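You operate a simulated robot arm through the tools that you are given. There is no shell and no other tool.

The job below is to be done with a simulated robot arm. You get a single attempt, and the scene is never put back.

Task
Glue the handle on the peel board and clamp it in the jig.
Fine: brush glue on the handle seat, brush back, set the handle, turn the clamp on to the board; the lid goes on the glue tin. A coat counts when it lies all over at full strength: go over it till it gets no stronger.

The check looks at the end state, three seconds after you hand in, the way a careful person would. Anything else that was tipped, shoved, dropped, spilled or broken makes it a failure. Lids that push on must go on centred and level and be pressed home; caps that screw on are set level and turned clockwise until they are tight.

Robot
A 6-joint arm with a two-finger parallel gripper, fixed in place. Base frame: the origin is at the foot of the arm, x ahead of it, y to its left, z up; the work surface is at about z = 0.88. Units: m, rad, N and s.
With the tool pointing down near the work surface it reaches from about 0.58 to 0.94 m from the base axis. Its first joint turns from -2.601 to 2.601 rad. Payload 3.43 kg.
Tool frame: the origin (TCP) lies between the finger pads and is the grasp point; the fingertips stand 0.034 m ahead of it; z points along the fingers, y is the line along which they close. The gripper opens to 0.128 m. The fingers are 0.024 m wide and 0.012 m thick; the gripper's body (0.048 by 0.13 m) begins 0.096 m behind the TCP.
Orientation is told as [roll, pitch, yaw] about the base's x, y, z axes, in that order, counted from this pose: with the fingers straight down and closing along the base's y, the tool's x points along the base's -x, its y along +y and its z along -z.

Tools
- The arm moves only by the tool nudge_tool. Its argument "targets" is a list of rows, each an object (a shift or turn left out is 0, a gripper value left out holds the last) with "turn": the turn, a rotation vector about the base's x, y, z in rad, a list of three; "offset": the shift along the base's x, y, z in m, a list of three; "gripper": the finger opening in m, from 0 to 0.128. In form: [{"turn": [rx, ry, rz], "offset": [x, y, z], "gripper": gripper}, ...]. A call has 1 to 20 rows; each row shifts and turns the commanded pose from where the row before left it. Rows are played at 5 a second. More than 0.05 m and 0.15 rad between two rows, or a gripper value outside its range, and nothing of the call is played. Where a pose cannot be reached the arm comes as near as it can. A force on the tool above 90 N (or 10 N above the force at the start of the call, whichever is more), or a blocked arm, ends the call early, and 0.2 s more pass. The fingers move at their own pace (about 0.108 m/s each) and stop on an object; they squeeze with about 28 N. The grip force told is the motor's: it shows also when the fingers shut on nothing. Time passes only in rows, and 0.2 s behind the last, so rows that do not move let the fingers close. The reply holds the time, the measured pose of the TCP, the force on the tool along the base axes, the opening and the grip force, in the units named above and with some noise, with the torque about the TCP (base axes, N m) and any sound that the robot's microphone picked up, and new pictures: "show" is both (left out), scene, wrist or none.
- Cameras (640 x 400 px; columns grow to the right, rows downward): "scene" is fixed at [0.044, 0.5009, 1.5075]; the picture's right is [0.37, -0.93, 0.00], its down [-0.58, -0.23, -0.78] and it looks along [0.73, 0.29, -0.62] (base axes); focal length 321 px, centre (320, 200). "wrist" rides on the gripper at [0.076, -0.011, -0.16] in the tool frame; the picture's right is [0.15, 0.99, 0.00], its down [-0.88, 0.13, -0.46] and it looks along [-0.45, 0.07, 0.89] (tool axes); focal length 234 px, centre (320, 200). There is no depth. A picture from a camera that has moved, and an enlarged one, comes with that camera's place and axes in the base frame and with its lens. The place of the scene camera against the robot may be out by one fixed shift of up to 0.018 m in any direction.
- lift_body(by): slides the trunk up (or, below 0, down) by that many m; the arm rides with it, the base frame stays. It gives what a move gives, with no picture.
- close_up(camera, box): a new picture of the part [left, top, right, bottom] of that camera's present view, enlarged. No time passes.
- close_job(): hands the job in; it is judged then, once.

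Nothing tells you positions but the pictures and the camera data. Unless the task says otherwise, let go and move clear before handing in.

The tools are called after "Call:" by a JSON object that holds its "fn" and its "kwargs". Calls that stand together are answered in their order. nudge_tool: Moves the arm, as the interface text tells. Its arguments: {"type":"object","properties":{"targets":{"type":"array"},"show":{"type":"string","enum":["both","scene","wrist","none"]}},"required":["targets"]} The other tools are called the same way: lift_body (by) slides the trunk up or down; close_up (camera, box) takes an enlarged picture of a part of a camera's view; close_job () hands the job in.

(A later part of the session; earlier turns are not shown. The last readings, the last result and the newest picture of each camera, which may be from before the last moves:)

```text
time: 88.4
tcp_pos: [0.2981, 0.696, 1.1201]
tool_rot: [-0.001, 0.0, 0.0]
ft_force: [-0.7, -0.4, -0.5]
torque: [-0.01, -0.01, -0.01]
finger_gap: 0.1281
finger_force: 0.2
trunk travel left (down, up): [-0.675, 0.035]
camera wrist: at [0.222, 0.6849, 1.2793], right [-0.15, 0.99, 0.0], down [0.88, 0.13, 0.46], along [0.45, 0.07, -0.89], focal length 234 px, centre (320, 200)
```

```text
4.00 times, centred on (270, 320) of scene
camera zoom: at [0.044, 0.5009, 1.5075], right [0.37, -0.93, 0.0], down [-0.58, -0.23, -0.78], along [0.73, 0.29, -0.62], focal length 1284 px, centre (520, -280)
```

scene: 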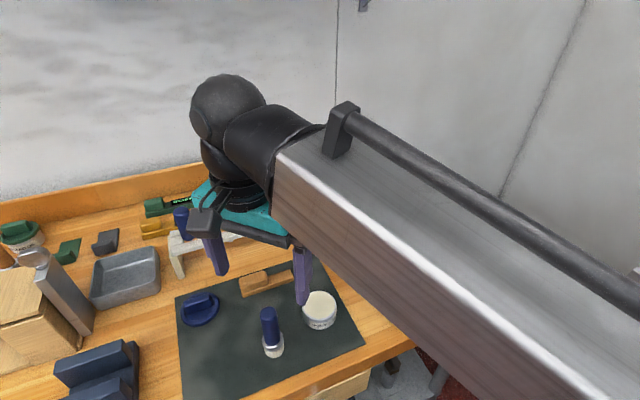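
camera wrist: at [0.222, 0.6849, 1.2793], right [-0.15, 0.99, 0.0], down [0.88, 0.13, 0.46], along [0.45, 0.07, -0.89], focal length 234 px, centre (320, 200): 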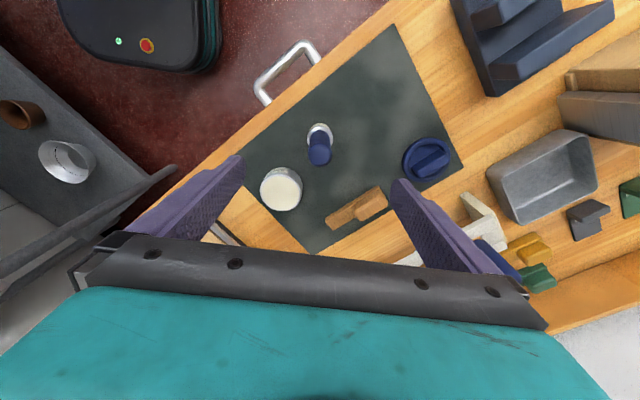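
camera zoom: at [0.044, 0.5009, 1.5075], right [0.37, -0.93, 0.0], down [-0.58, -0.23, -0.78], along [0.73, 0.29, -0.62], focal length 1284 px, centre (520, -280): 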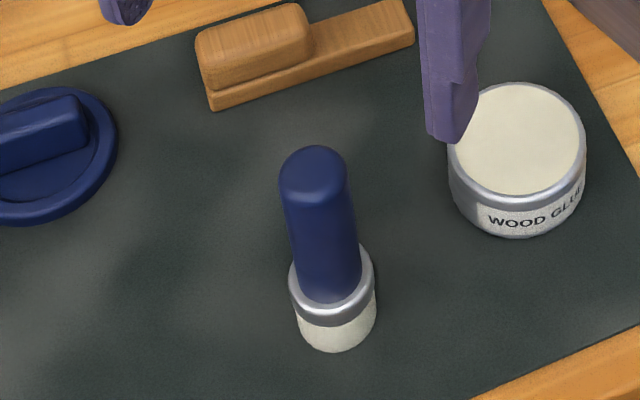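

The brush is back and upright. Next is the handle: I'll move above it and yaw the gripper −45° so the fingers close across the grip.

Call:
{"fn": "nudge_tool", "kwargs": {"targets": [{"offset": [0.022, 0.012, 0], "turn": [0, 0, -0.131]}, {"offset": [0.02, 0.012, 0], "turn": [0, 0, -0.131]}, {"offset": [0.02, 0.012, 0], "turn": [0, 0, -0.131]}, {"offset": [0.02, 0.012, 0], "turn": [0, 0, -0.131]}, {"offset": [0.02, 0.012, 0], "turn": [0, 0, -0.131]}, {"offset": [0.015, 0.012, 0], "turn": [0, 0, -0.1304]}, {"offset": [0, 0.01, 0]}, {}]}}

Call:
{"fn": "close_up", "kwargs": {"camera": "wrist", "box": [200, 60, 440, 240]}}

```text
time: 90.2
tcp_pos: [0.4145, 0.778, 1.1183]
tool_rot: [0.0, 0.0, -0.786]
ft_force: [-0.4, 0.3, 0.3]
torque: [-0.03, -0.01, -0.06]
finger_gap: 0.1282
finger_force: 0.1
trunk travel left (down, up): [-0.675, 0.035]
camera wrist: at [0.3523, 0.8242, 1.2779], right [0.6, 0.8, 0.0], down [0.71, -0.53, 0.46], along [0.37, -0.27, -0.89], focal length 234 px, centre (320, 200)
```

scene: 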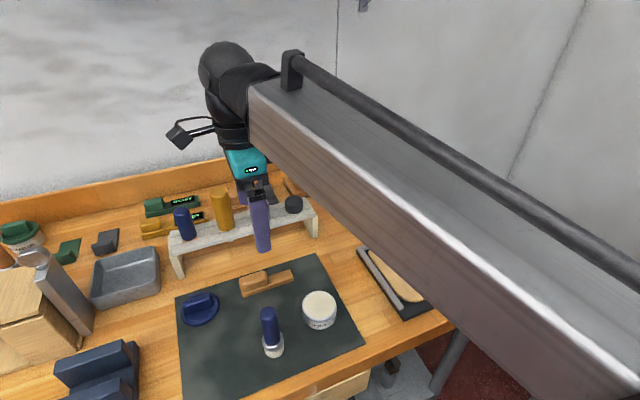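
wrist: 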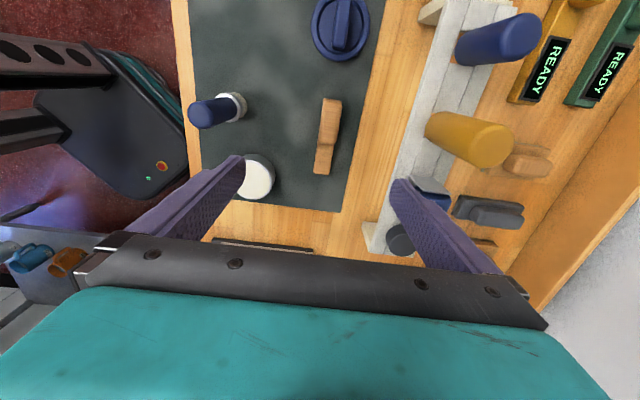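

```text
2.22 times, centred on (320, 150) of wrist
camera zoom: at [0.3523, 0.8242, 1.2779], right [0.6, 0.8, 0.0], down [0.71, -0.53, 0.46], along [0.37, -0.27, -0.89], focal length 520 px, centre (320, 311)
```

zoom: 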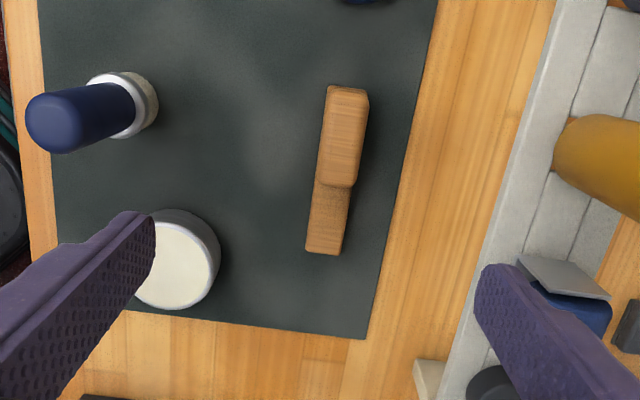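

The handle's axis lies at about −44° and it is about 0.12 × 0.029 m. The grip's centre is near (0.407, 0.803), with the tongue pointing right, as it should on the seat. I'll come lower above the grip with a narrower opening for a precise look.

Call:
{"fn": "nudge_tool", "kwargs": {"targets": [{"offset": [-0.0075, 0.025, 0], "gripper": 0.08}, {"offset": [0, 0, -0.04]}, {"offset": [0, 0, -0.04]}, {"offset": [0, 0, -0.04]}, {}]}}

Call:
{"fn": "close_up", "kwargs": {"camera": "wrist", "box": [240, 80, 400, 240]}}

Call:
{"fn": "close_up", "kwargs": {"camera": "scene", "box": [200, 220, 320, 310]}}

```text
time: 91.4
tcp_pos: [0.4069, 0.803, 0.9992]
tool_rot: [-0.001, 0.0, -0.785]
ft_force: [0.3, -0.9, -0.5]
torque: [-0.01, 0.01, -0.01]
finger_gap: 0.0804
finger_force: 0.0
trunk travel left (down, up): [-0.675, 0.035]
camera wrist: at [0.3445, 0.8493, 1.1584], right [0.6, 0.8, 0.0], down [0.71, -0.53, 0.46], along [0.37, -0.27, -0.89], focal length 234 px, centre (320, 200)
```

scene: 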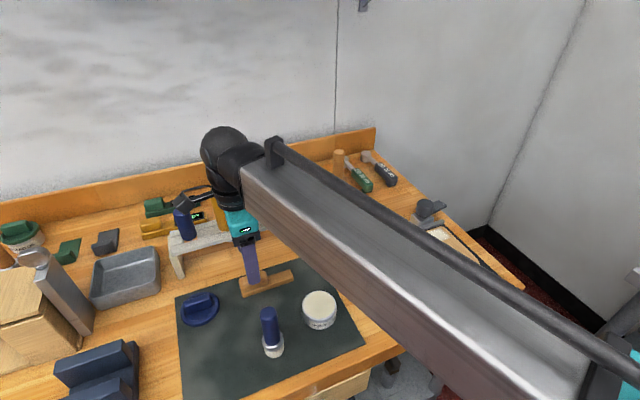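
wrist: 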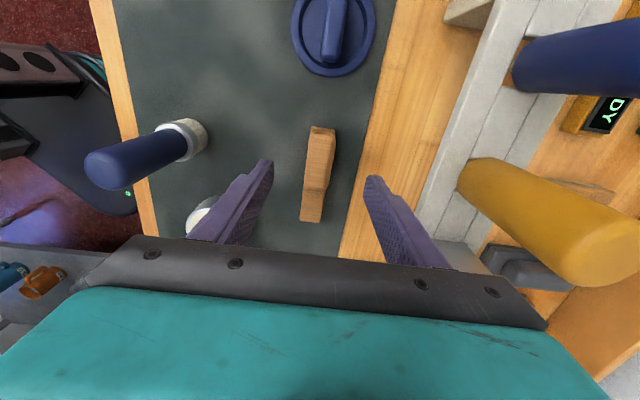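

```text
2.50 times, centred on (320, 160) of wrist
camera zoom: at [0.3445, 0.8493, 1.1584], right [0.6, 0.8, 0.0], down [0.71, -0.53, 0.46], along [0.37, -0.27, -0.89], focal length 585 px, centre (320, 300)
```

zoom: 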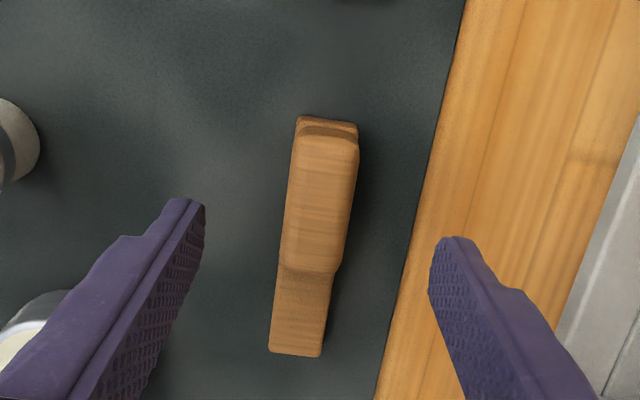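

```text
4.44 times, centred on (260, 265) of scene
camera zoom: at [0.044, 0.5009, 1.5075], right [0.37, -0.93, 0.0], down [-0.58, -0.23, -0.78], along [0.73, 0.29, -0.62], focal length 1426 px, centre (587, -89)
```

zoom: 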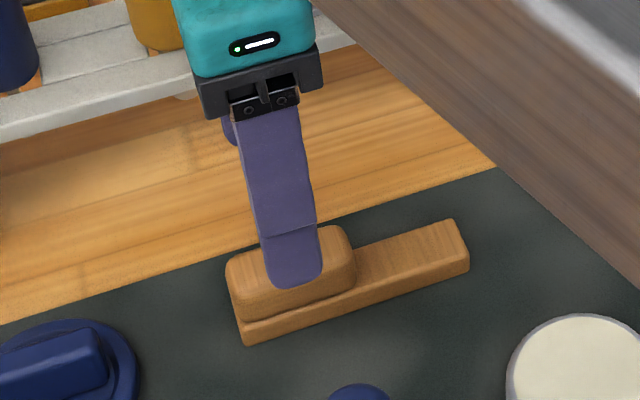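

The TCP is centred over the grip. I'll descend to z≈0.932 and close.

Call:
{"fn": "nudge_tool", "kwargs": {"targets": [{"offset": [0, 0, -0.04]}, {"offset": [0, 0, -0.027]}, {}, {"gripper": 0.015}, {"gripper": 0.015}, {"gripper": 0.015}, {"gripper": 0.015}]}}

Call:
{"fn": "close_up", "kwargs": {"camera": "scene", "box": [210, 240, 310, 310]}}

Call:
{"fn": "close_up", "kwargs": {"camera": "wrist", "box": [260, 120, 380, 240]}}

```text
time: 93.0
tcp_pos: [0.4077, 0.8041, 0.9308]
tool_rot: [0.001, 0.001, -0.786]
ft_force: [0.3, 0.3, -0.3]
torque: [0.03, 0.01, 0.02]
finger_gap: 0.0274
finger_force: 28.1
trunk travel left (down, up): [-0.675, 0.035]
camera wrist: at [0.3464, 0.85, 1.0916], right [0.6, 0.8, 0.0], down [0.71, -0.53, 0.46], along [0.37, -0.27, -0.89], focal length 234 px, centre (320, 200)
```

scene: 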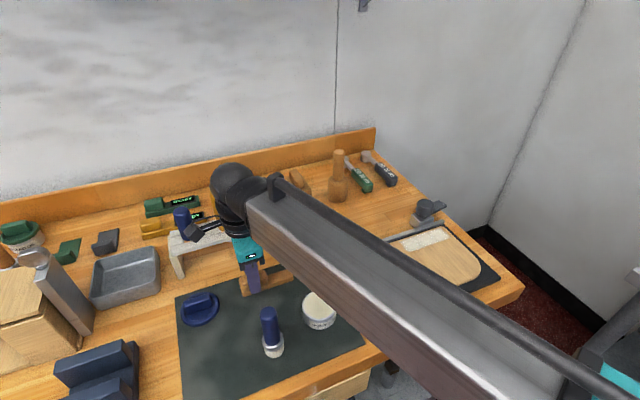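
wrist: 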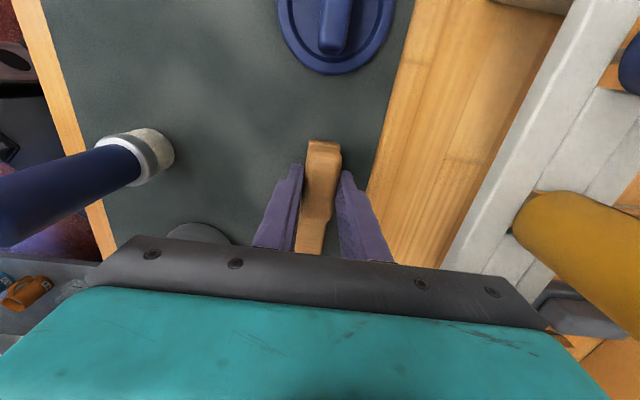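

```text
5.71 times, centred on (260, 275) of scene
camera zoom: at [0.044, 0.5009, 1.5075], right [0.37, -0.93, 0.0], down [-0.58, -0.23, -0.78], along [0.73, 0.29, -0.62], focal length 1834 px, centre (663, -229)
```

zoom: 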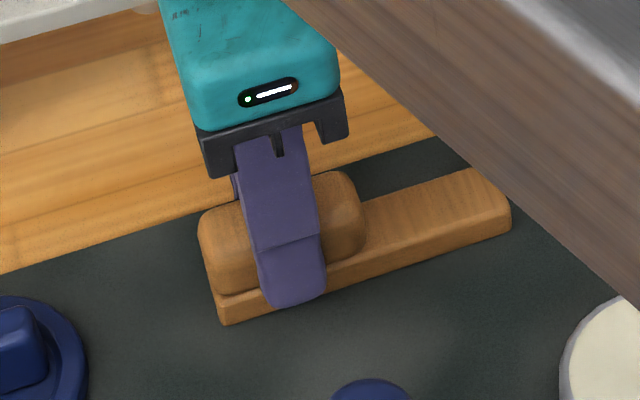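

```text
3.33 times, centred on (320, 180) of wrist
camera zoom: at [0.3464, 0.85, 1.0916], right [0.6, 0.8, 0.0], down [0.71, -0.53, 0.46], along [0.37, -0.27, -0.89], focal length 781 px, centre (320, 267)
```

zoom: 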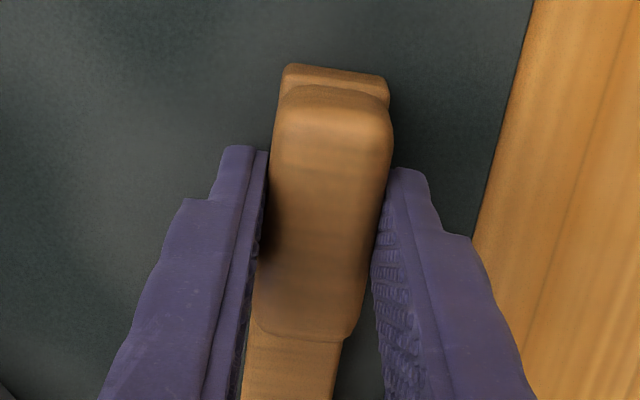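

Gripped (27 mm). I'll lift, check that the handle hangs level, then carry it toward the board.

Call:
{"fn": "nudge_tool", "kwargs": {"targets": [{"offset": [0, 0, 0.02]}, {"offset": [0, 0, 0.03]}, {"offset": [0, 0, 0.03]}, {"offset": [0.02646, -0.03171, 0.01]}, {"offset": [0.02646, -0.03171, 0]}, {"offset": [0.02646, -0.03171, 0]}, {"offset": [0.02646, -0.03171, 0]}, {"offset": [0.02646, -0.03171, 0]}, {"offset": [0.02646, -0.03171, 0]}, {}]}}

Call:
{"fn": "close_up", "kwargs": {"camera": "scene", "box": [320, 190, 440, 280]}}

Call:
{"fn": "close_up", "kwargs": {"camera": "wrist", "box": [240, 100, 400, 240]}}

```text
time: 95.2
tcp_pos: [0.568, 0.6131, 1.0225]
tool_rot: [0.001, 0.0, -0.785]
ft_force: [0.2, -0.1, -1.1]
torque: [0.0, -0.01, 0.0]
finger_gap: 0.0275
finger_force: 28.4
trunk travel left (down, up): [-0.675, 0.035]
camera wrist: at [0.5059, 0.6592, 1.1831], right [0.6, 0.8, 0.0], down [0.71, -0.53, 0.46], along [0.37, -0.27, -0.89], focal length 234 px, centre (320, 200)
```

scene: 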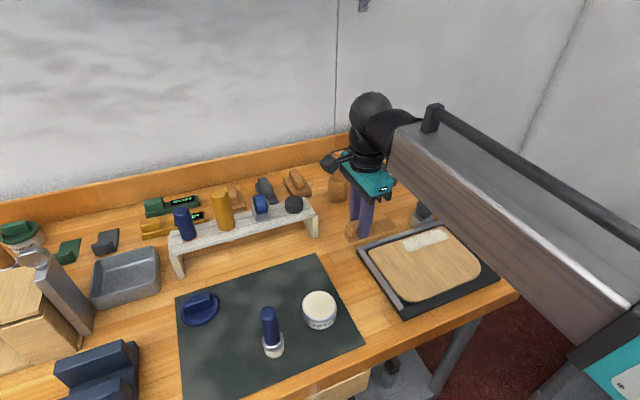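
wrist: 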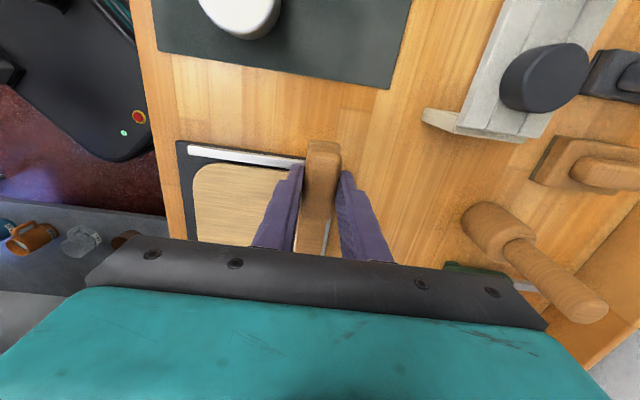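

```text
4.44 times, centred on (380, 235) of scene
camera zoom: at [0.044, 0.5009, 1.5075], right [0.37, -0.93, 0.0], down [-0.58, -0.23, -0.78], along [0.73, 0.29, -0.62], focal length 1426 px, centre (53, 44)
```

zoom: 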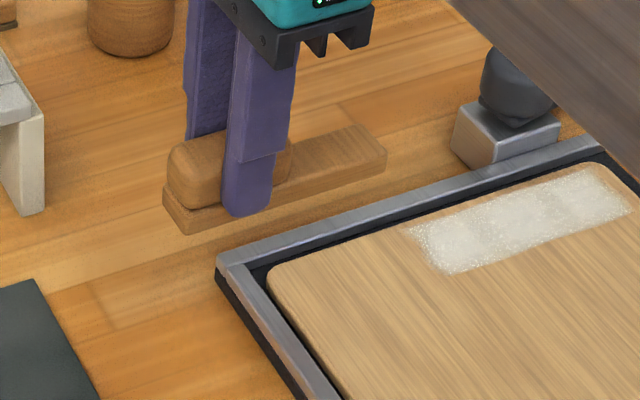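

```text
2.86 times, centred on (320, 170) of wrist
camera zoom: at [0.5059, 0.6592, 1.1831], right [0.6, 0.8, 0.0], down [0.71, -0.53, 0.46], along [0.37, -0.27, -0.89], focal length 669 px, centre (320, 286)
```

zoom: 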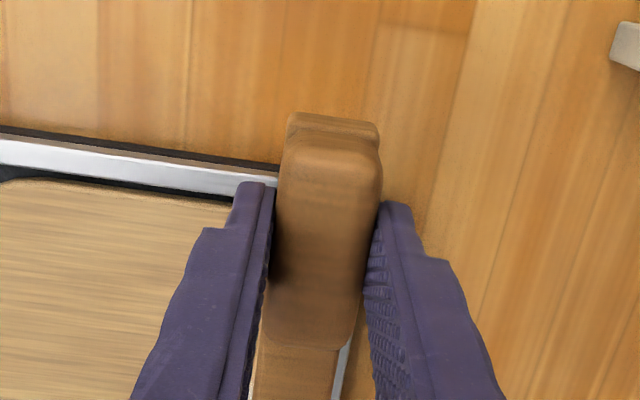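

The handle hangs level. I'll carry it over the seat (TCP target about (0.672, 0.487)) and lower to about 20 mm above the board to check alignment.

Call:
{"fn": "nudge_tool", "kwargs": {"targets": [{"offset": [0.026, -0.0316, 0]}, {"offset": [0.026, -0.0316, 0]}, {"offset": [0.026, -0.0316, 0]}, {"offset": [0.0258, -0.0316, 0]}, {}, {"offset": [0, 0, -0.03]}, {"offset": [0, 0, -0.022]}, {}]}}

Call:
{"fn": "close_up", "kwargs": {"camera": "scene", "box": [380, 200, 470, 265]}}

Call:
{"fn": "close_up", "kwargs": {"camera": "wrist", "box": [240, 100, 400, 240]}}

```text
time: 97.0
tcp_pos: [0.6701, 0.4859, 0.97]
tool_rot: [0.002, 0.0, -0.787]
ft_force: [0.4, -0.6, -0.1]
torque: [0.02, 0.01, 0.01]
finger_gap: 0.0272
finger_force: 28.1
trunk travel left (down, up): [-0.675, 0.035]
camera wrist: at [0.6085, 0.5337, 1.13], right [0.6, 0.8, 0.0], down [0.71, -0.53, 0.46], along [0.37, -0.27, -0.89], focal length 234 px, centre (320, 200)
```

scene: 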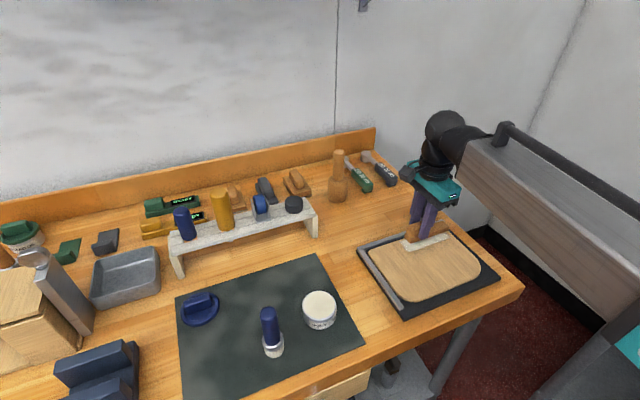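
wrist: 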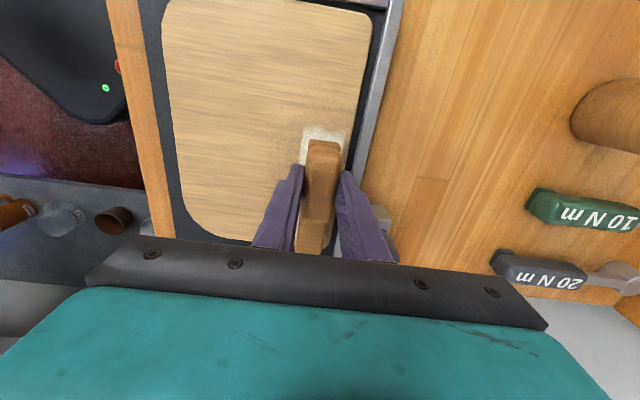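

```text
6.15 times, centred on (425, 232) of scene
camera zoom: at [0.044, 0.5009, 1.5075], right [0.37, -0.93, 0.0], down [-0.58, -0.23, -0.78], along [0.73, 0.29, -0.62], focal length 1975 px, centre (-326, 0)
```

zoom: 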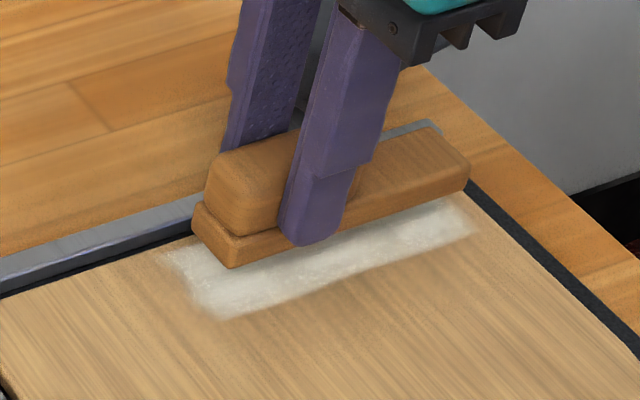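

```text
2.86 times, centred on (320, 170) of wrist
camera zoom: at [0.6085, 0.5337, 1.13], right [0.6, 0.8, 0.0], down [0.71, -0.53, 0.46], along [0.37, -0.27, -0.89], focal length 669 px, centre (320, 286)
```

zoom: 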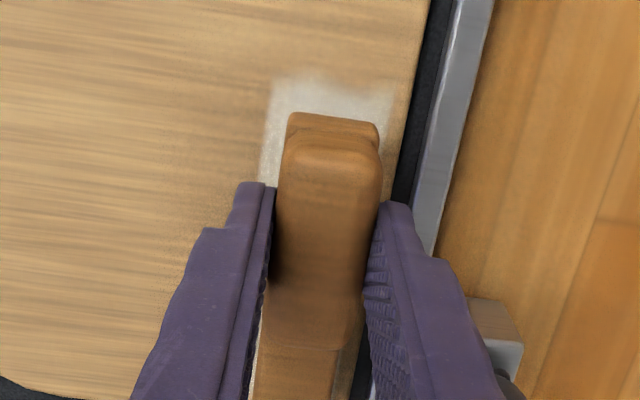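

The handle is aligned with the seat to within 1–2 mm. I'll make a tiny correction and lower to contact.

Call:
{"fn": "nudge_tool", "kwargs": {"targets": [{"offset": [0.0008, 0.001, -0.008]}, {"offset": [0, 0, -0.007]}, {"offset": [0, 0, -0.003]}, {}], "show": "none"}}

```text
time: 98.0
tcp_pos: [0.6721, 0.4891, 0.9529]
tool_rot: [0.0, -0.001, -0.785]
ft_force: [-0.1, 0.2, -0.1]
torque: [0.01, 0.01, -0.03]
finger_gap: 0.0274
finger_force: 28.4
trunk travel left (down, up): [-0.675, 0.035]
```

Call:
{"fn": "nudge_tool", "kwargs": {"targets": [{"offset": [-0.001, -0.001, -0.001]}, {"offset": [0, 0, -0.001]}, {}], "show": "none"}}

Call:
{"fn": "nudge_tool", "kwargs": {"targets": [{"offset": [0, 0, -0.001]}, {}], "show": "none"}}

```text
time: 98.8
tcp_pos: [0.6692, 0.4865, 0.9511]
tool_rot: [0.0, -0.002, -0.784]
ft_force: [0.4, -1.3, 0.9]
torque: [-0.05, 0.0, 0.0]
finger_gap: 0.0274
finger_force: 28.0
trunk travel left (down, up): [-0.675, 0.035]
```

```text
time: 99.4
tcp_pos: [0.6705, 0.4872, 0.9513]
tool_rot: [0.002, 0.0, -0.785]
ft_force: [2.2, 2.2, 8.2]
torque: [0.0, -0.16, 0.01]
finger_gap: 0.0274
finger_force: 28.9
trunk travel left (down, up): [-0.675, 0.035]
```

Contact at z≈0.951 (8 N). I'll check that it sits flat and on the seat before releasing.

Call:
{"fn": "nudge_tool", "kwargs": {"targets": [{"offset": [0, 0, -0.0007]}, {}]}}

Call:
{"fn": "close_up", "kwargs": {"camera": "scene", "box": [380, 200, 470, 265]}}

Call:
{"fn": "close_up", "kwargs": {"camera": "wrist", "box": [240, 100, 400, 240]}}

```text
time: 100.0
tcp_pos: [0.6697, 0.4864, 0.9515]
tool_rot: [0.004, 0.0, -0.786]
ft_force: [4.3, 3.1, 16.2]
torque: [-0.01, -0.27, 0.06]
finger_gap: 0.0275
finger_force: 28.1
trunk travel left (down, up): [-0.675, 0.035]
camera wrist: at [0.6076, 0.5328, 1.1104], right [0.6, 0.8, 0.0], down [0.71, -0.53, 0.46], along [0.37, -0.27, -0.89], focal length 234 px, centre (320, 200)
```

scene: 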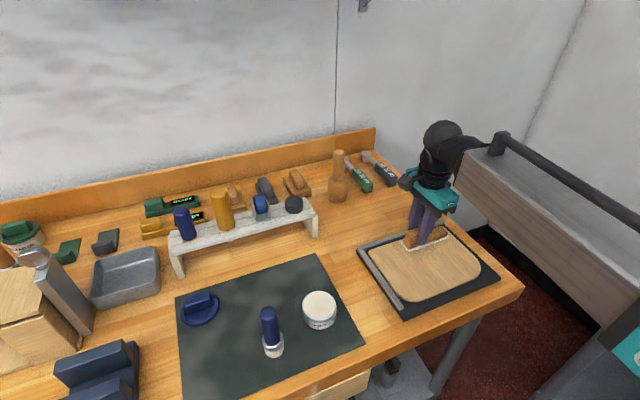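
wrist: 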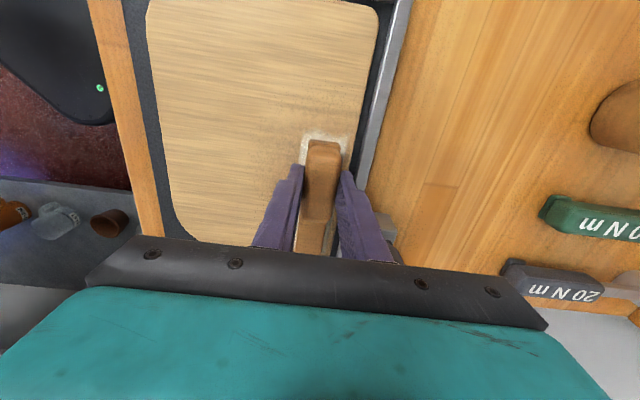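

```text
6.15 times, centred on (425, 232) of scene
camera zoom: at [0.044, 0.5009, 1.5075], right [0.37, -0.93, 0.0], down [-0.58, -0.23, -0.78], along [0.73, 0.29, -0.62], focal length 1975 px, centre (-326, 0)
```

zoom: 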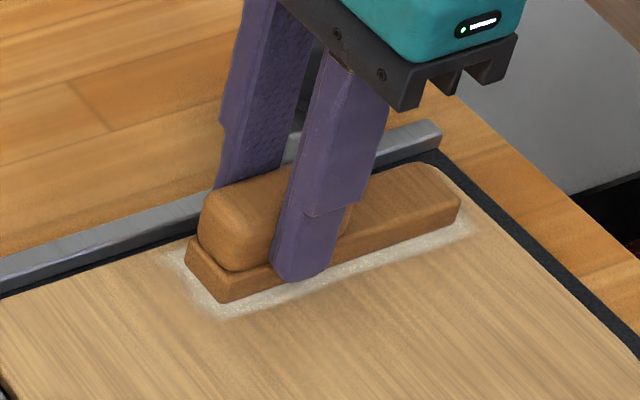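

```text
2.86 times, centred on (320, 170) of wrist
camera zoom: at [0.6076, 0.5328, 1.1104], right [0.6, 0.8, 0.0], down [0.71, -0.53, 0.46], along [0.37, -0.27, -0.89], focal length 669 px, centre (320, 286)
```

zoom: 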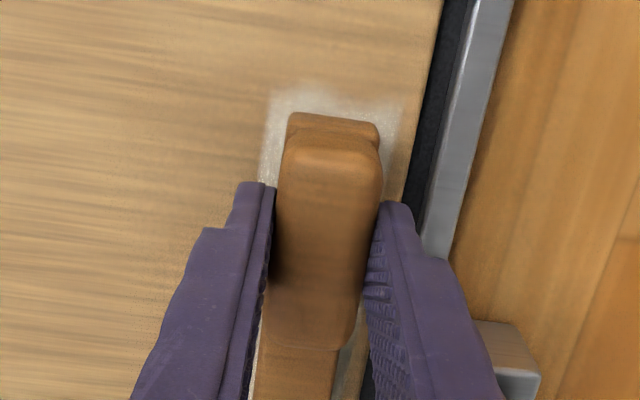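

The handle sits flat inside the glued seat. I'll release and rise.

Call:
{"fn": "nudge_tool", "kwargs": {"targets": [{"offset": [0, 0, 0.0005], "gripper": 0.035}, {"gripper": 0.05}, {"gripper": 0.06}, {"offset": [0, 0, 0.03]}, {"offset": [0, 0, 0.04]}, {"offset": [0, 0, 0.04]}, {}]}}

Call:
{"fn": "close_up", "kwargs": {"camera": "scene", "box": [380, 190, 480, 265]}}

Call:
{"fn": "close_up", "kwargs": {"camera": "wrist", "box": [220, 60, 440, 240]}}

```text
time: 101.6
tcp_pos: [0.6698, 0.4863, 1.059]
tool_rot: [0.0, -0.001, -0.785]
ft_force: [0.2, 0.8, 0.4]
torque: [-0.02, 0.03, 0.01]
finger_gap: 0.0599
finger_force: 0.1
trunk travel left (down, up): [-0.675, 0.035]
camera wrist: at [0.6072, 0.5321, 1.2187], right [0.6, 0.8, 0.0], down [0.71, -0.53, 0.46], along [0.37, -0.27, -0.89], focal length 234 px, centre (320, 200)
```

scene: 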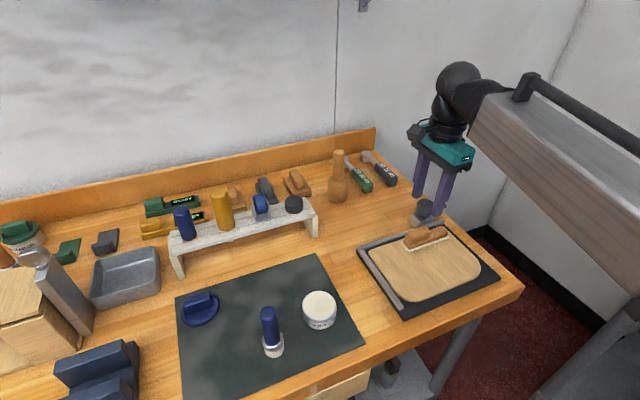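
wrist: 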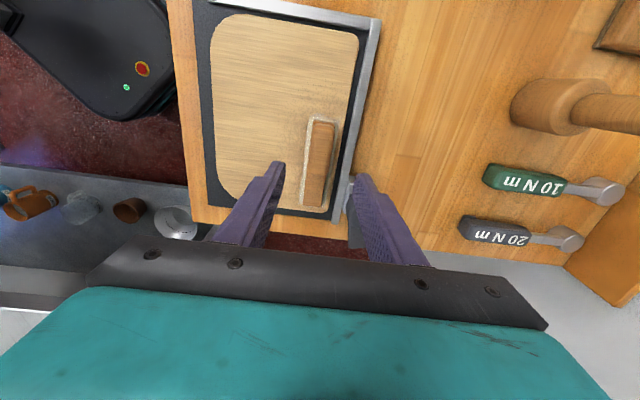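

```text
5.33 times, centred on (430, 228) of scene
camera zoom: at [0.044, 0.5009, 1.5075], right [0.37, -0.93, 0.0], down [-0.58, -0.23, -0.78], along [0.73, 0.29, -0.62], focal length 1711 px, centre (-267, 53)
```

zoom: 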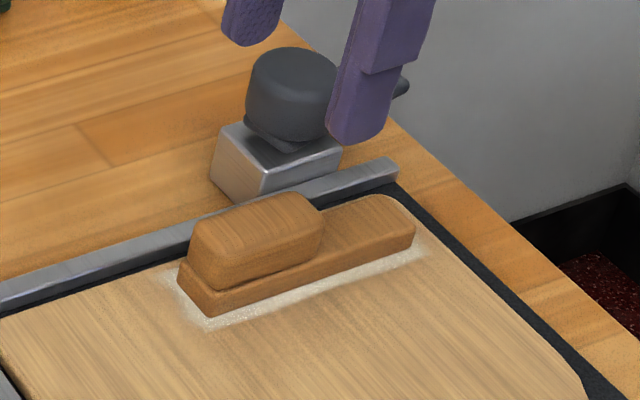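

```text
2.22 times, centred on (330, 150) of wrist
camera zoom: at [0.6072, 0.5321, 1.2187], right [0.6, 0.8, 0.0], down [0.71, -0.53, 0.46], along [0.37, -0.27, -0.89], focal length 520 px, centre (298, 311)
```

zoom: 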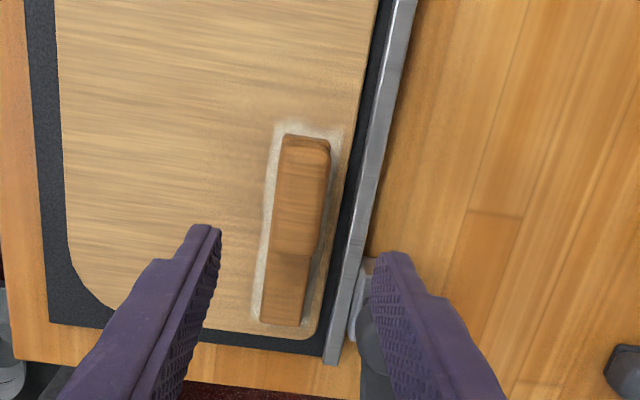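

The handle is placed neatly with glue showing evenly around it. Next is the clamp: a knob near (0.79, 0.48), with its arm pointing right along the rail. I'll move near it for a precise look.

Call:
{"fn": "nudge_tool", "kwargs": {"targets": [{"offset": [0.03, 0.0, 0.0], "gripper": 0.1}, {"offset": [0.03, 0.005, 0]}, {"offset": [0.02, 0.005, 0]}, {}]}}

Call:
{"fn": "close_up", "kwargs": {"camera": "wrist", "box": [220, 80, 420, 240]}}

Call:
{"fn": "close_up", "kwargs": {"camera": "scene", "box": [390, 185, 460, 245]}}

```text
time: 102.6
tcp_pos: [0.7494, 0.4962, 1.059]
tool_rot: [0.001, -0.002, -0.785]
ft_force: [0.0, 0.2, 0.3]
torque: [0.02, 0.0, -0.01]
finger_gap: 0.0999
finger_force: 0.1
trunk travel left (down, up): [-0.675, 0.035]
camera wrist: at [0.6875, 0.5419, 1.2196], right [0.6, 0.8, 0.0], down [0.71, -0.53, 0.46], along [0.37, -0.27, -0.89], focal length 234 px, centre (320, 200)
```

scene: 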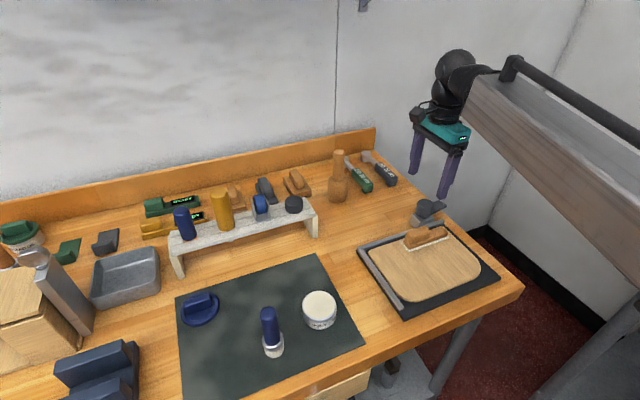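
wrist: 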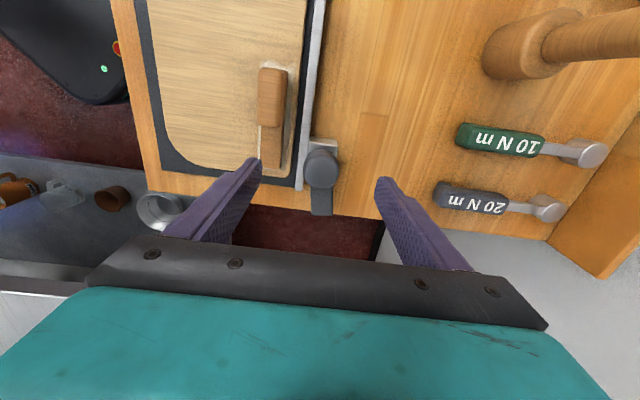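

```text
2.50 times, centred on (320, 160) of wrist
camera zoom: at [0.6875, 0.5419, 1.2196], right [0.6, 0.8, 0.0], down [0.71, -0.53, 0.46], along [0.37, -0.27, -0.89], focal length 585 px, centre (320, 300)
```

zoom: 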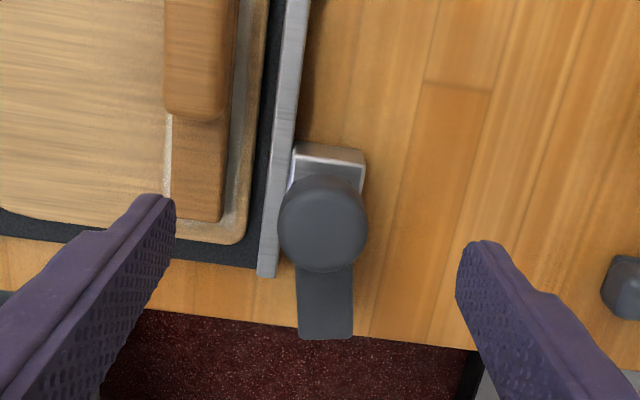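

```text
6.67 times, centred on (425, 215) of scene
camera zoom: at [0.044, 0.5009, 1.5075], right [0.37, -0.93, 0.0], down [-0.58, -0.23, -0.78], along [0.73, 0.29, -0.62], focal length 2139 px, centre (-380, 100)
```

zoom: 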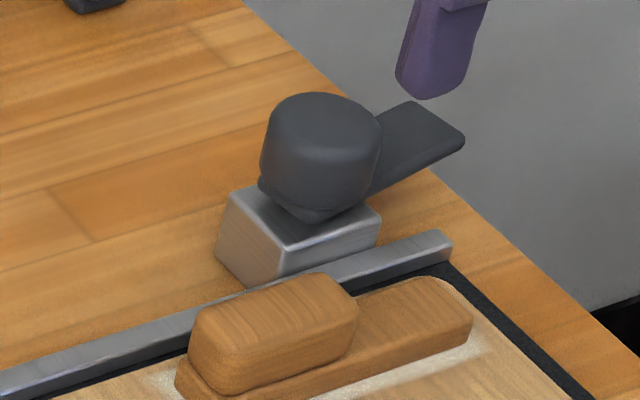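

The knob (about Ø42 mm) is at roughly (0.765, 0.487), top z≈0.953. Its arm points at about −35°, so a clockwise turn of about 100° brings it over the handle's tongue on the board. I'll centre above the knob and look again.

Call:
{"fn": "nudge_tool", "kwargs": {"targets": [{"offset": [0.0156, -0.0092, 0], "gripper": 0.09}, {"offset": [0, 0, -0.03]}, {"offset": [0, 0, -0.025]}, {}]}}

Call:
{"fn": "close_up", "kwargs": {"camera": "wrist", "box": [240, 100, 400, 240]}}

Call:
{"fn": "close_up", "kwargs": {"camera": "scene", "box": [390, 175, 460, 245]}}

```text
time: 103.6
tcp_pos: [0.7652, 0.4884, 1.0042]
tool_rot: [0.001, 0.0, -0.785]
ft_force: [-0.5, 0.0, 0.2]
torque: [0.01, 0.01, 0.03]
finger_gap: 0.0898
finger_force: 0.1
trunk travel left (down, up): [-0.675, 0.035]
camera wrist: at [0.7033, 0.5333, 1.1642], right [0.6, 0.8, 0.0], down [0.71, -0.53, 0.46], along [0.37, -0.27, -0.89], focal length 234 px, centre (320, 200)
```

scene: 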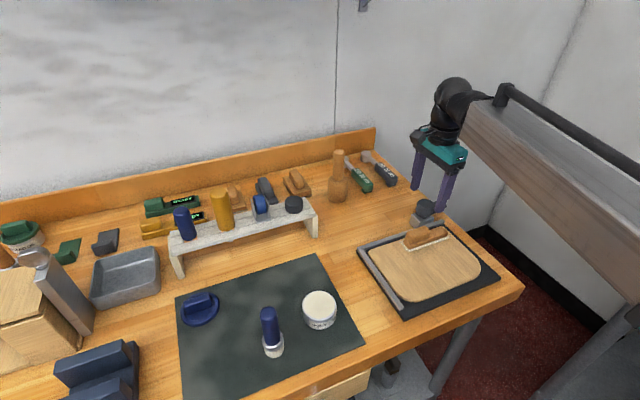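
wrist: 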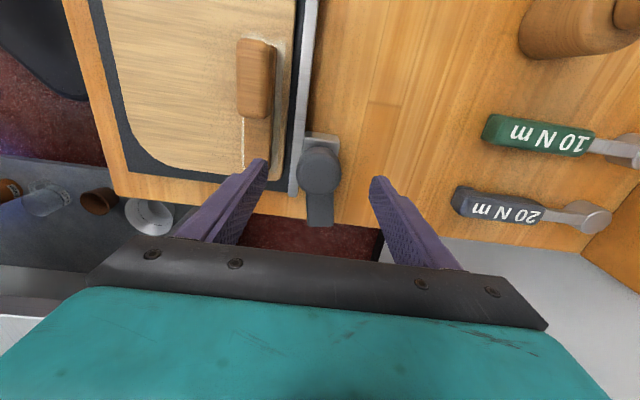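

```text
2.86 times, centred on (320, 170) of wrist
camera zoom: at [0.7033, 0.5333, 1.1642], right [0.6, 0.8, 0.0], down [0.71, -0.53, 0.46], along [0.37, -0.27, -0.89], focal length 669 px, centre (320, 286)
```

zoom: 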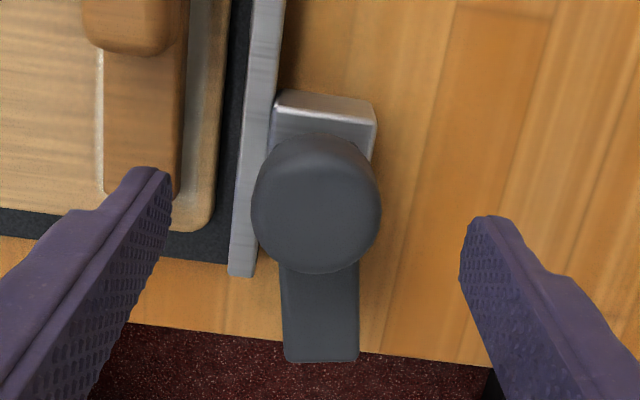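

```text
5.71 times, centred on (425, 210) of scene
camera zoom: at [0.044, 0.5009, 1.5075], right [0.37, -0.93, 0.0], down [-0.58, -0.23, -0.78], along [0.73, 0.29, -0.62], focal length 1834 px, centre (-280, 143)
```

zoom: 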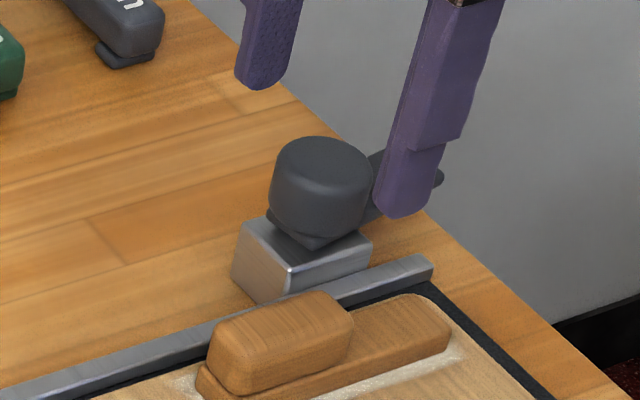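

I want the knob's centre and height more exactly. I'll shift the camera 40 mm along the arm direction for parallax.

Call:
{"fn": "nudge_tool", "kwargs": {"targets": [{"offset": [0.0, 0.0, 0.01]}, {"offset": [-0.0212, 0.0212, 0]}, {"offset": [-0.0212, 0.0212, 0]}, {}], "show": "wrist"}}

Call:
{"fn": "close_up", "kwargs": {"camera": "wrist", "box": [240, 120, 400, 260]}}

```text
time: 104.6
tcp_pos: [0.7242, 0.53, 1.0148]
tool_rot: [0.0, -0.001, -0.785]
ft_force: [0.4, -0.5, -0.2]
torque: [-0.05, -0.01, -0.01]
finger_gap: 0.0899
finger_force: 0.0
trunk travel left (down, up): [-0.675, 0.035]
camera wrist: at [0.6611, 0.5762, 1.1741], right [0.6, 0.8, 0.0], down [0.71, -0.53, 0.46], along [0.37, -0.27, -0.89], focal length 234 px, centre (320, 200)
```

wrist: 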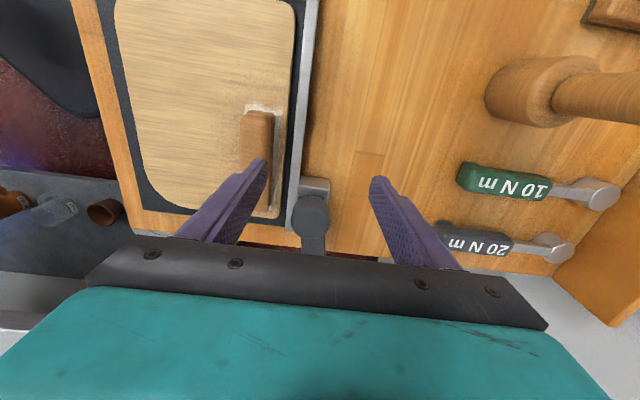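

```text
2.86 times, centred on (320, 190) of wrist
camera zoom: at [0.6611, 0.5762, 1.1741], right [0.6, 0.8, 0.0], down [0.71, -0.53, 0.46], along [0.37, -0.27, -0.89], focal length 669 px, centre (320, 229)
```

zoom: 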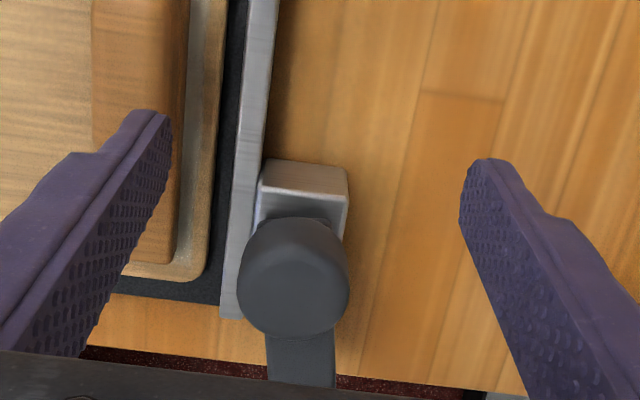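

The knob's centre is (0.7696, 0.4837), with its top at z≈0.950. I'll go over it, descend around it (tips just above the arm plate) and grip.

Call:
{"fn": "nudge_tool", "kwargs": {"targets": [{"offset": [0.023, -0.0233, 0]}, {"offset": [0.0231, -0.0234, 0]}, {}, {"offset": [0, 0, -0.03]}, {"offset": [0, 0, -0.0235]}, {}]}}

Call:
{"fn": "close_up", "kwargs": {"camera": "scene", "box": [385, 175, 465, 245]}}

Call:
{"fn": "close_up", "kwargs": {"camera": "wrist", "box": [240, 100, 400, 240]}}

```text
time: 106.0
tcp_pos: [0.767, 0.4838, 0.9614]
tool_rot: [-0.001, 0.0, -0.787]
ft_force: [0.2, -0.1, 0.0]
torque: [0.0, -0.03, 0.01]
finger_gap: 0.0902
finger_force: 0.1
trunk travel left (down, up): [-0.675, 0.035]
camera wrist: at [0.7051, 0.5292, 1.1212], right [0.6, 0.8, 0.0], down [0.71, -0.53, 0.46], along [0.37, -0.27, -0.89], focal length 234 px, centre (320, 200)
```

scene: 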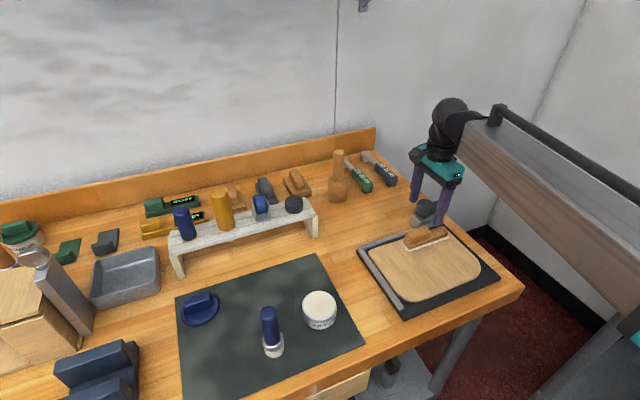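
wrist: 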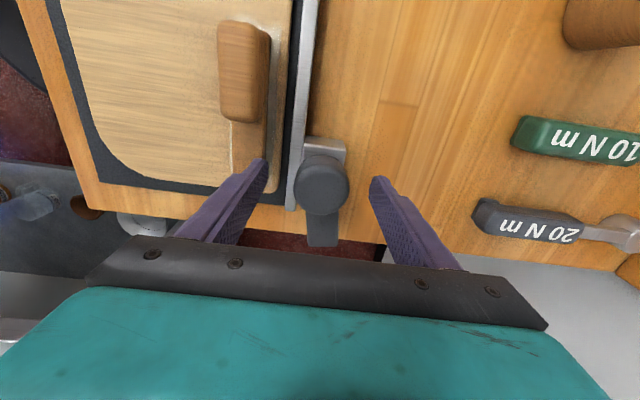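

```text
5.71 times, centred on (425, 210) of scene
camera zoom: at [0.044, 0.5009, 1.5075], right [0.37, -0.93, 0.0], down [-0.58, -0.23, -0.78], along [0.73, 0.29, -0.62], focal length 1834 px, centre (-280, 143)
```

zoom: 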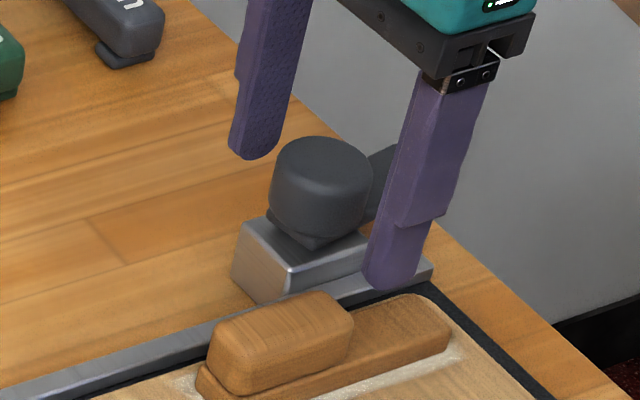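

```text
2.86 times, centred on (320, 170) of wrist
camera zoom: at [0.7051, 0.5292, 1.1212], right [0.6, 0.8, 0.0], down [0.71, -0.53, 0.46], along [0.37, -0.27, -0.89], focal length 669 px, centre (320, 286)
```

zoom: 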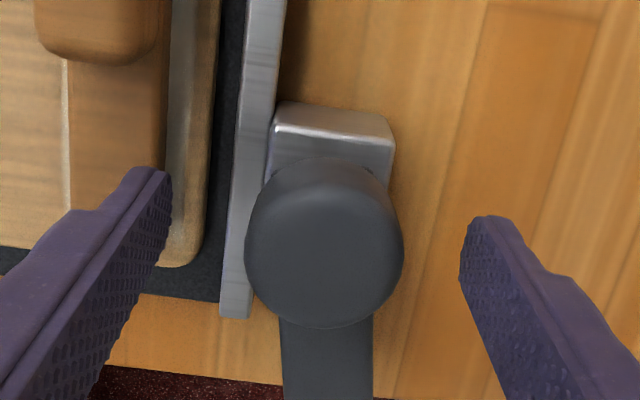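

The knob is 2 mm off in x. I'll correct that and close on it.

Call:
{"fn": "nudge_tool", "kwargs": {"targets": [{"offset": [0.0025, -0.0003, 0]}, {"gripper": 0.03}, {"gripper": 0.03}, {"gripper": 0.03}, {}]}}

Call:
{"fn": "close_up", "kwargs": {"camera": "scene", "box": [385, 175, 465, 245]}}

```text
time: 107.2
tcp_pos: [0.7693, 0.4824, 0.9611]
tool_rot: [-0.002, 0.0, -0.786]
ft_force: [-7.4, -7.4, -4.8]
torque: [-0.08, -0.1, 0.01]
finger_gap: 0.0428
finger_force: 44.9
trunk travel left (down, up): [-0.675, 0.035]
camera wrist: at [0.7079, 0.5282, 1.1209], right [0.6, 0.8, 0.0], down [0.71, -0.53, 0.46], along [0.36, -0.27, -0.89], focal length 234 px, centre (320, 200)
```

scene: 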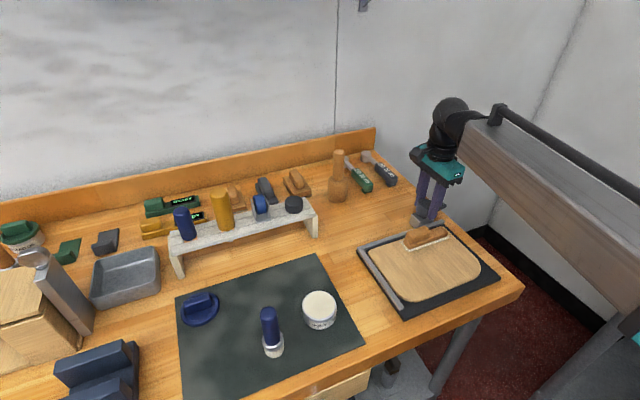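
wrist: 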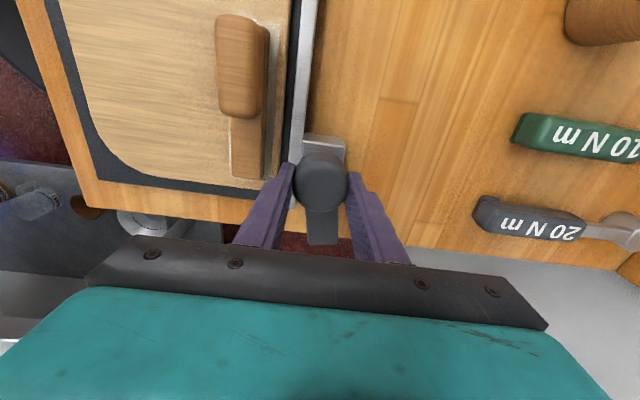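

```text
5.71 times, centred on (425, 210) of scene
camera zoom: at [0.044, 0.5009, 1.5075], right [0.37, -0.93, 0.0], down [-0.58, -0.23, -0.78], along [0.73, 0.29, -0.62], focal length 1834 px, centre (-280, 143)
```

zoom: 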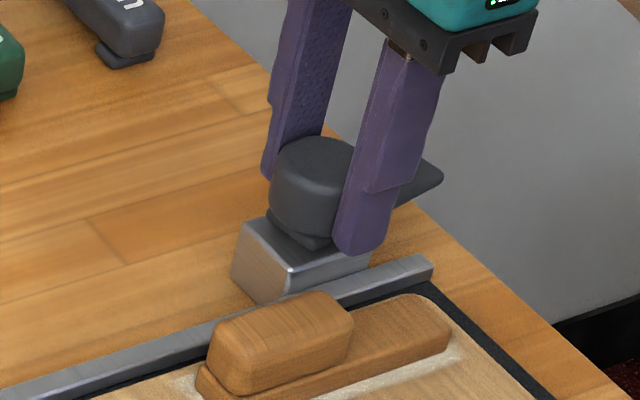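

Gripped, with a slight side load. I'll ease that off by about 1 mm and begin turning clockwise in small steps.

Call:
{"fn": "nudge_tool", "kwargs": {"targets": [{"offset": [-0.0006, -0.0006, 0]}, {"turn": [0, 0, -0.1]}, {"turn": [0, 0, -0.1]}, {}]}}

Call:
{"fn": "close_up", "kwargs": {"camera": "scene", "box": [385, 175, 465, 245]}}

```text
time: 108.2
tcp_pos: [0.7694, 0.482, 0.9606]
tool_rot: [-0.001, 0.001, -0.988]
ft_force: [-17.5, -9.7, -8.5]
torque: [0.26, -0.55, 0.06]
finger_gap: 0.0428
finger_force: 45.4
trunk travel left (down, up): [-0.675, 0.035]
camera wrist: at [0.718, 0.5391, 1.1209], right [0.74, 0.67, 0.0], down [0.59, -0.66, 0.46], along [0.3, -0.34, -0.89], focal length 234 px, centre (320, 200)
```

scene: 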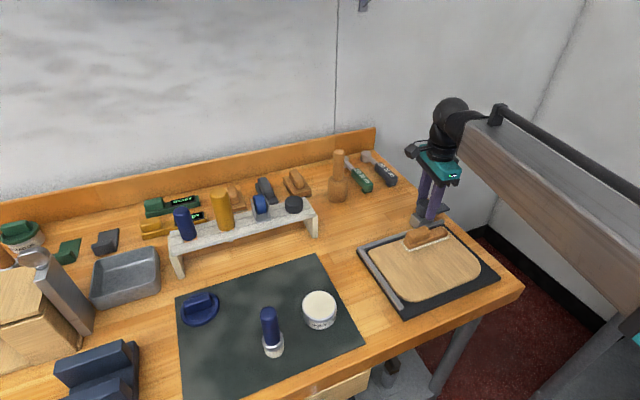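
wrist: 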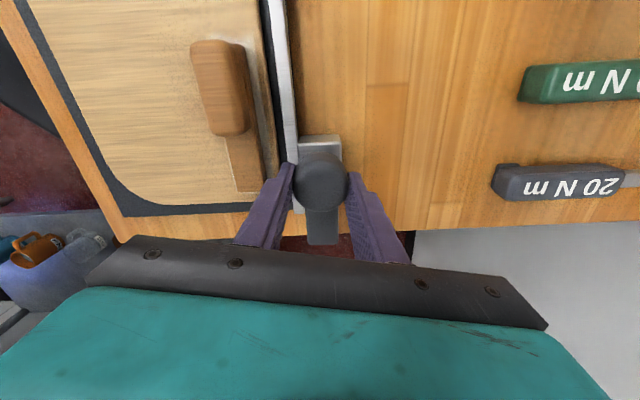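

```text
5.71 times, centred on (425, 210) of scene
camera zoom: at [0.044, 0.5009, 1.5075], right [0.37, -0.93, 0.0], down [-0.58, -0.23, -0.78], along [0.73, 0.29, -0.62], focal length 1834 px, centre (-280, 143)
```

zoom: 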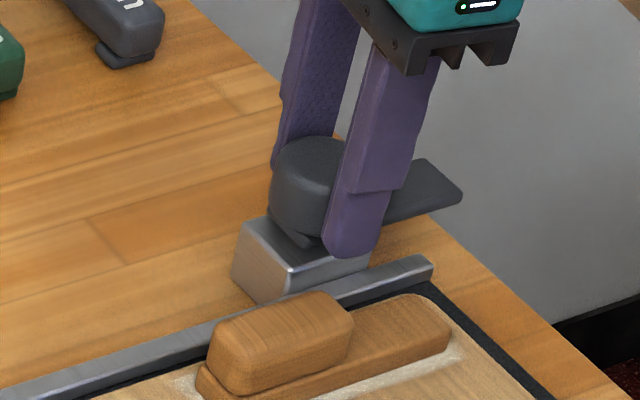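

The arm turns easily. I'll relieve the side load and keep turning.

Call:
{"fn": "nudge_tool", "kwargs": {"targets": [{"offset": [-0.001, -0.0006, 0]}, {"turn": [0, 0, -0.12]}, {"turn": [0, 0, -0.12]}, {"turn": [0, 0, -0.12]}, {}]}}

Call:
{"fn": "close_up", "kwargs": {"camera": "scene", "box": [385, 175, 465, 245]}}

```text
time: 109.4
tcp_pos: [0.7689, 0.4825, 0.9611]
tool_rot: [-0.003, 0.0, -1.347]
ft_force: [-17.9, -11.4, -9.1]
torque: [1.07, -0.01, 0.05]
finger_gap: 0.043
finger_force: 44.7
trunk travel left (down, up): [-0.675, 0.035]
camera wrist: at [0.7404, 0.553, 1.1209], right [0.93, 0.36, 0.0], down [0.32, -0.83, 0.46], along [0.16, -0.43, -0.89], focal length 234 px, centre (320, 200)
```

scene: 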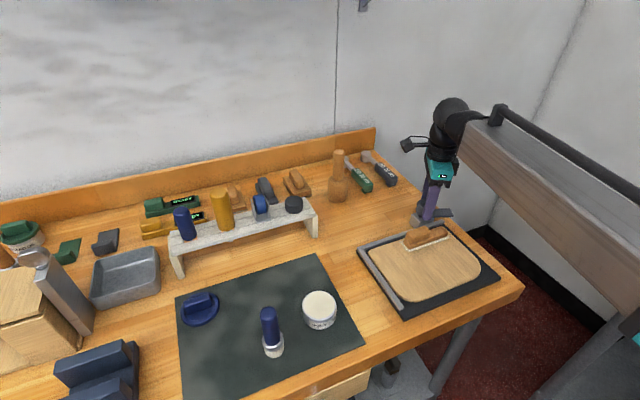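
wrist: 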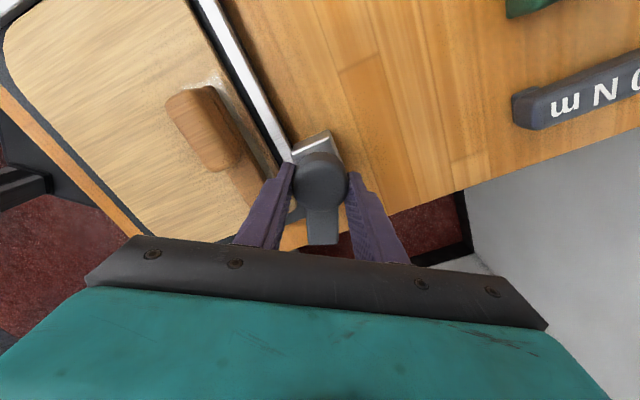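

```text
5.71 times, centred on (425, 210) of scene
camera zoom: at [0.044, 0.5009, 1.5075], right [0.37, -0.93, 0.0], down [-0.58, -0.23, -0.78], along [0.73, 0.29, -0.62], focal length 1834 px, centre (-280, 143)
```

zoom: 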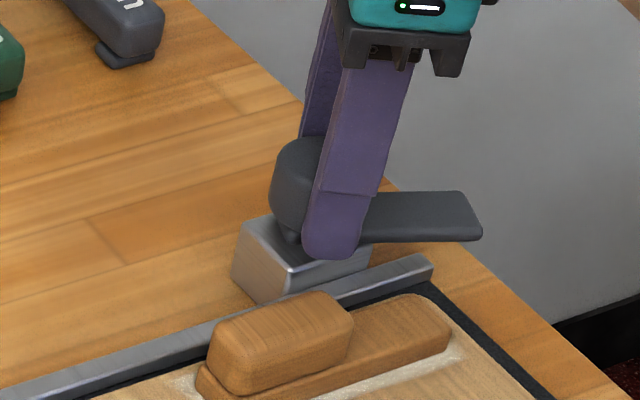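

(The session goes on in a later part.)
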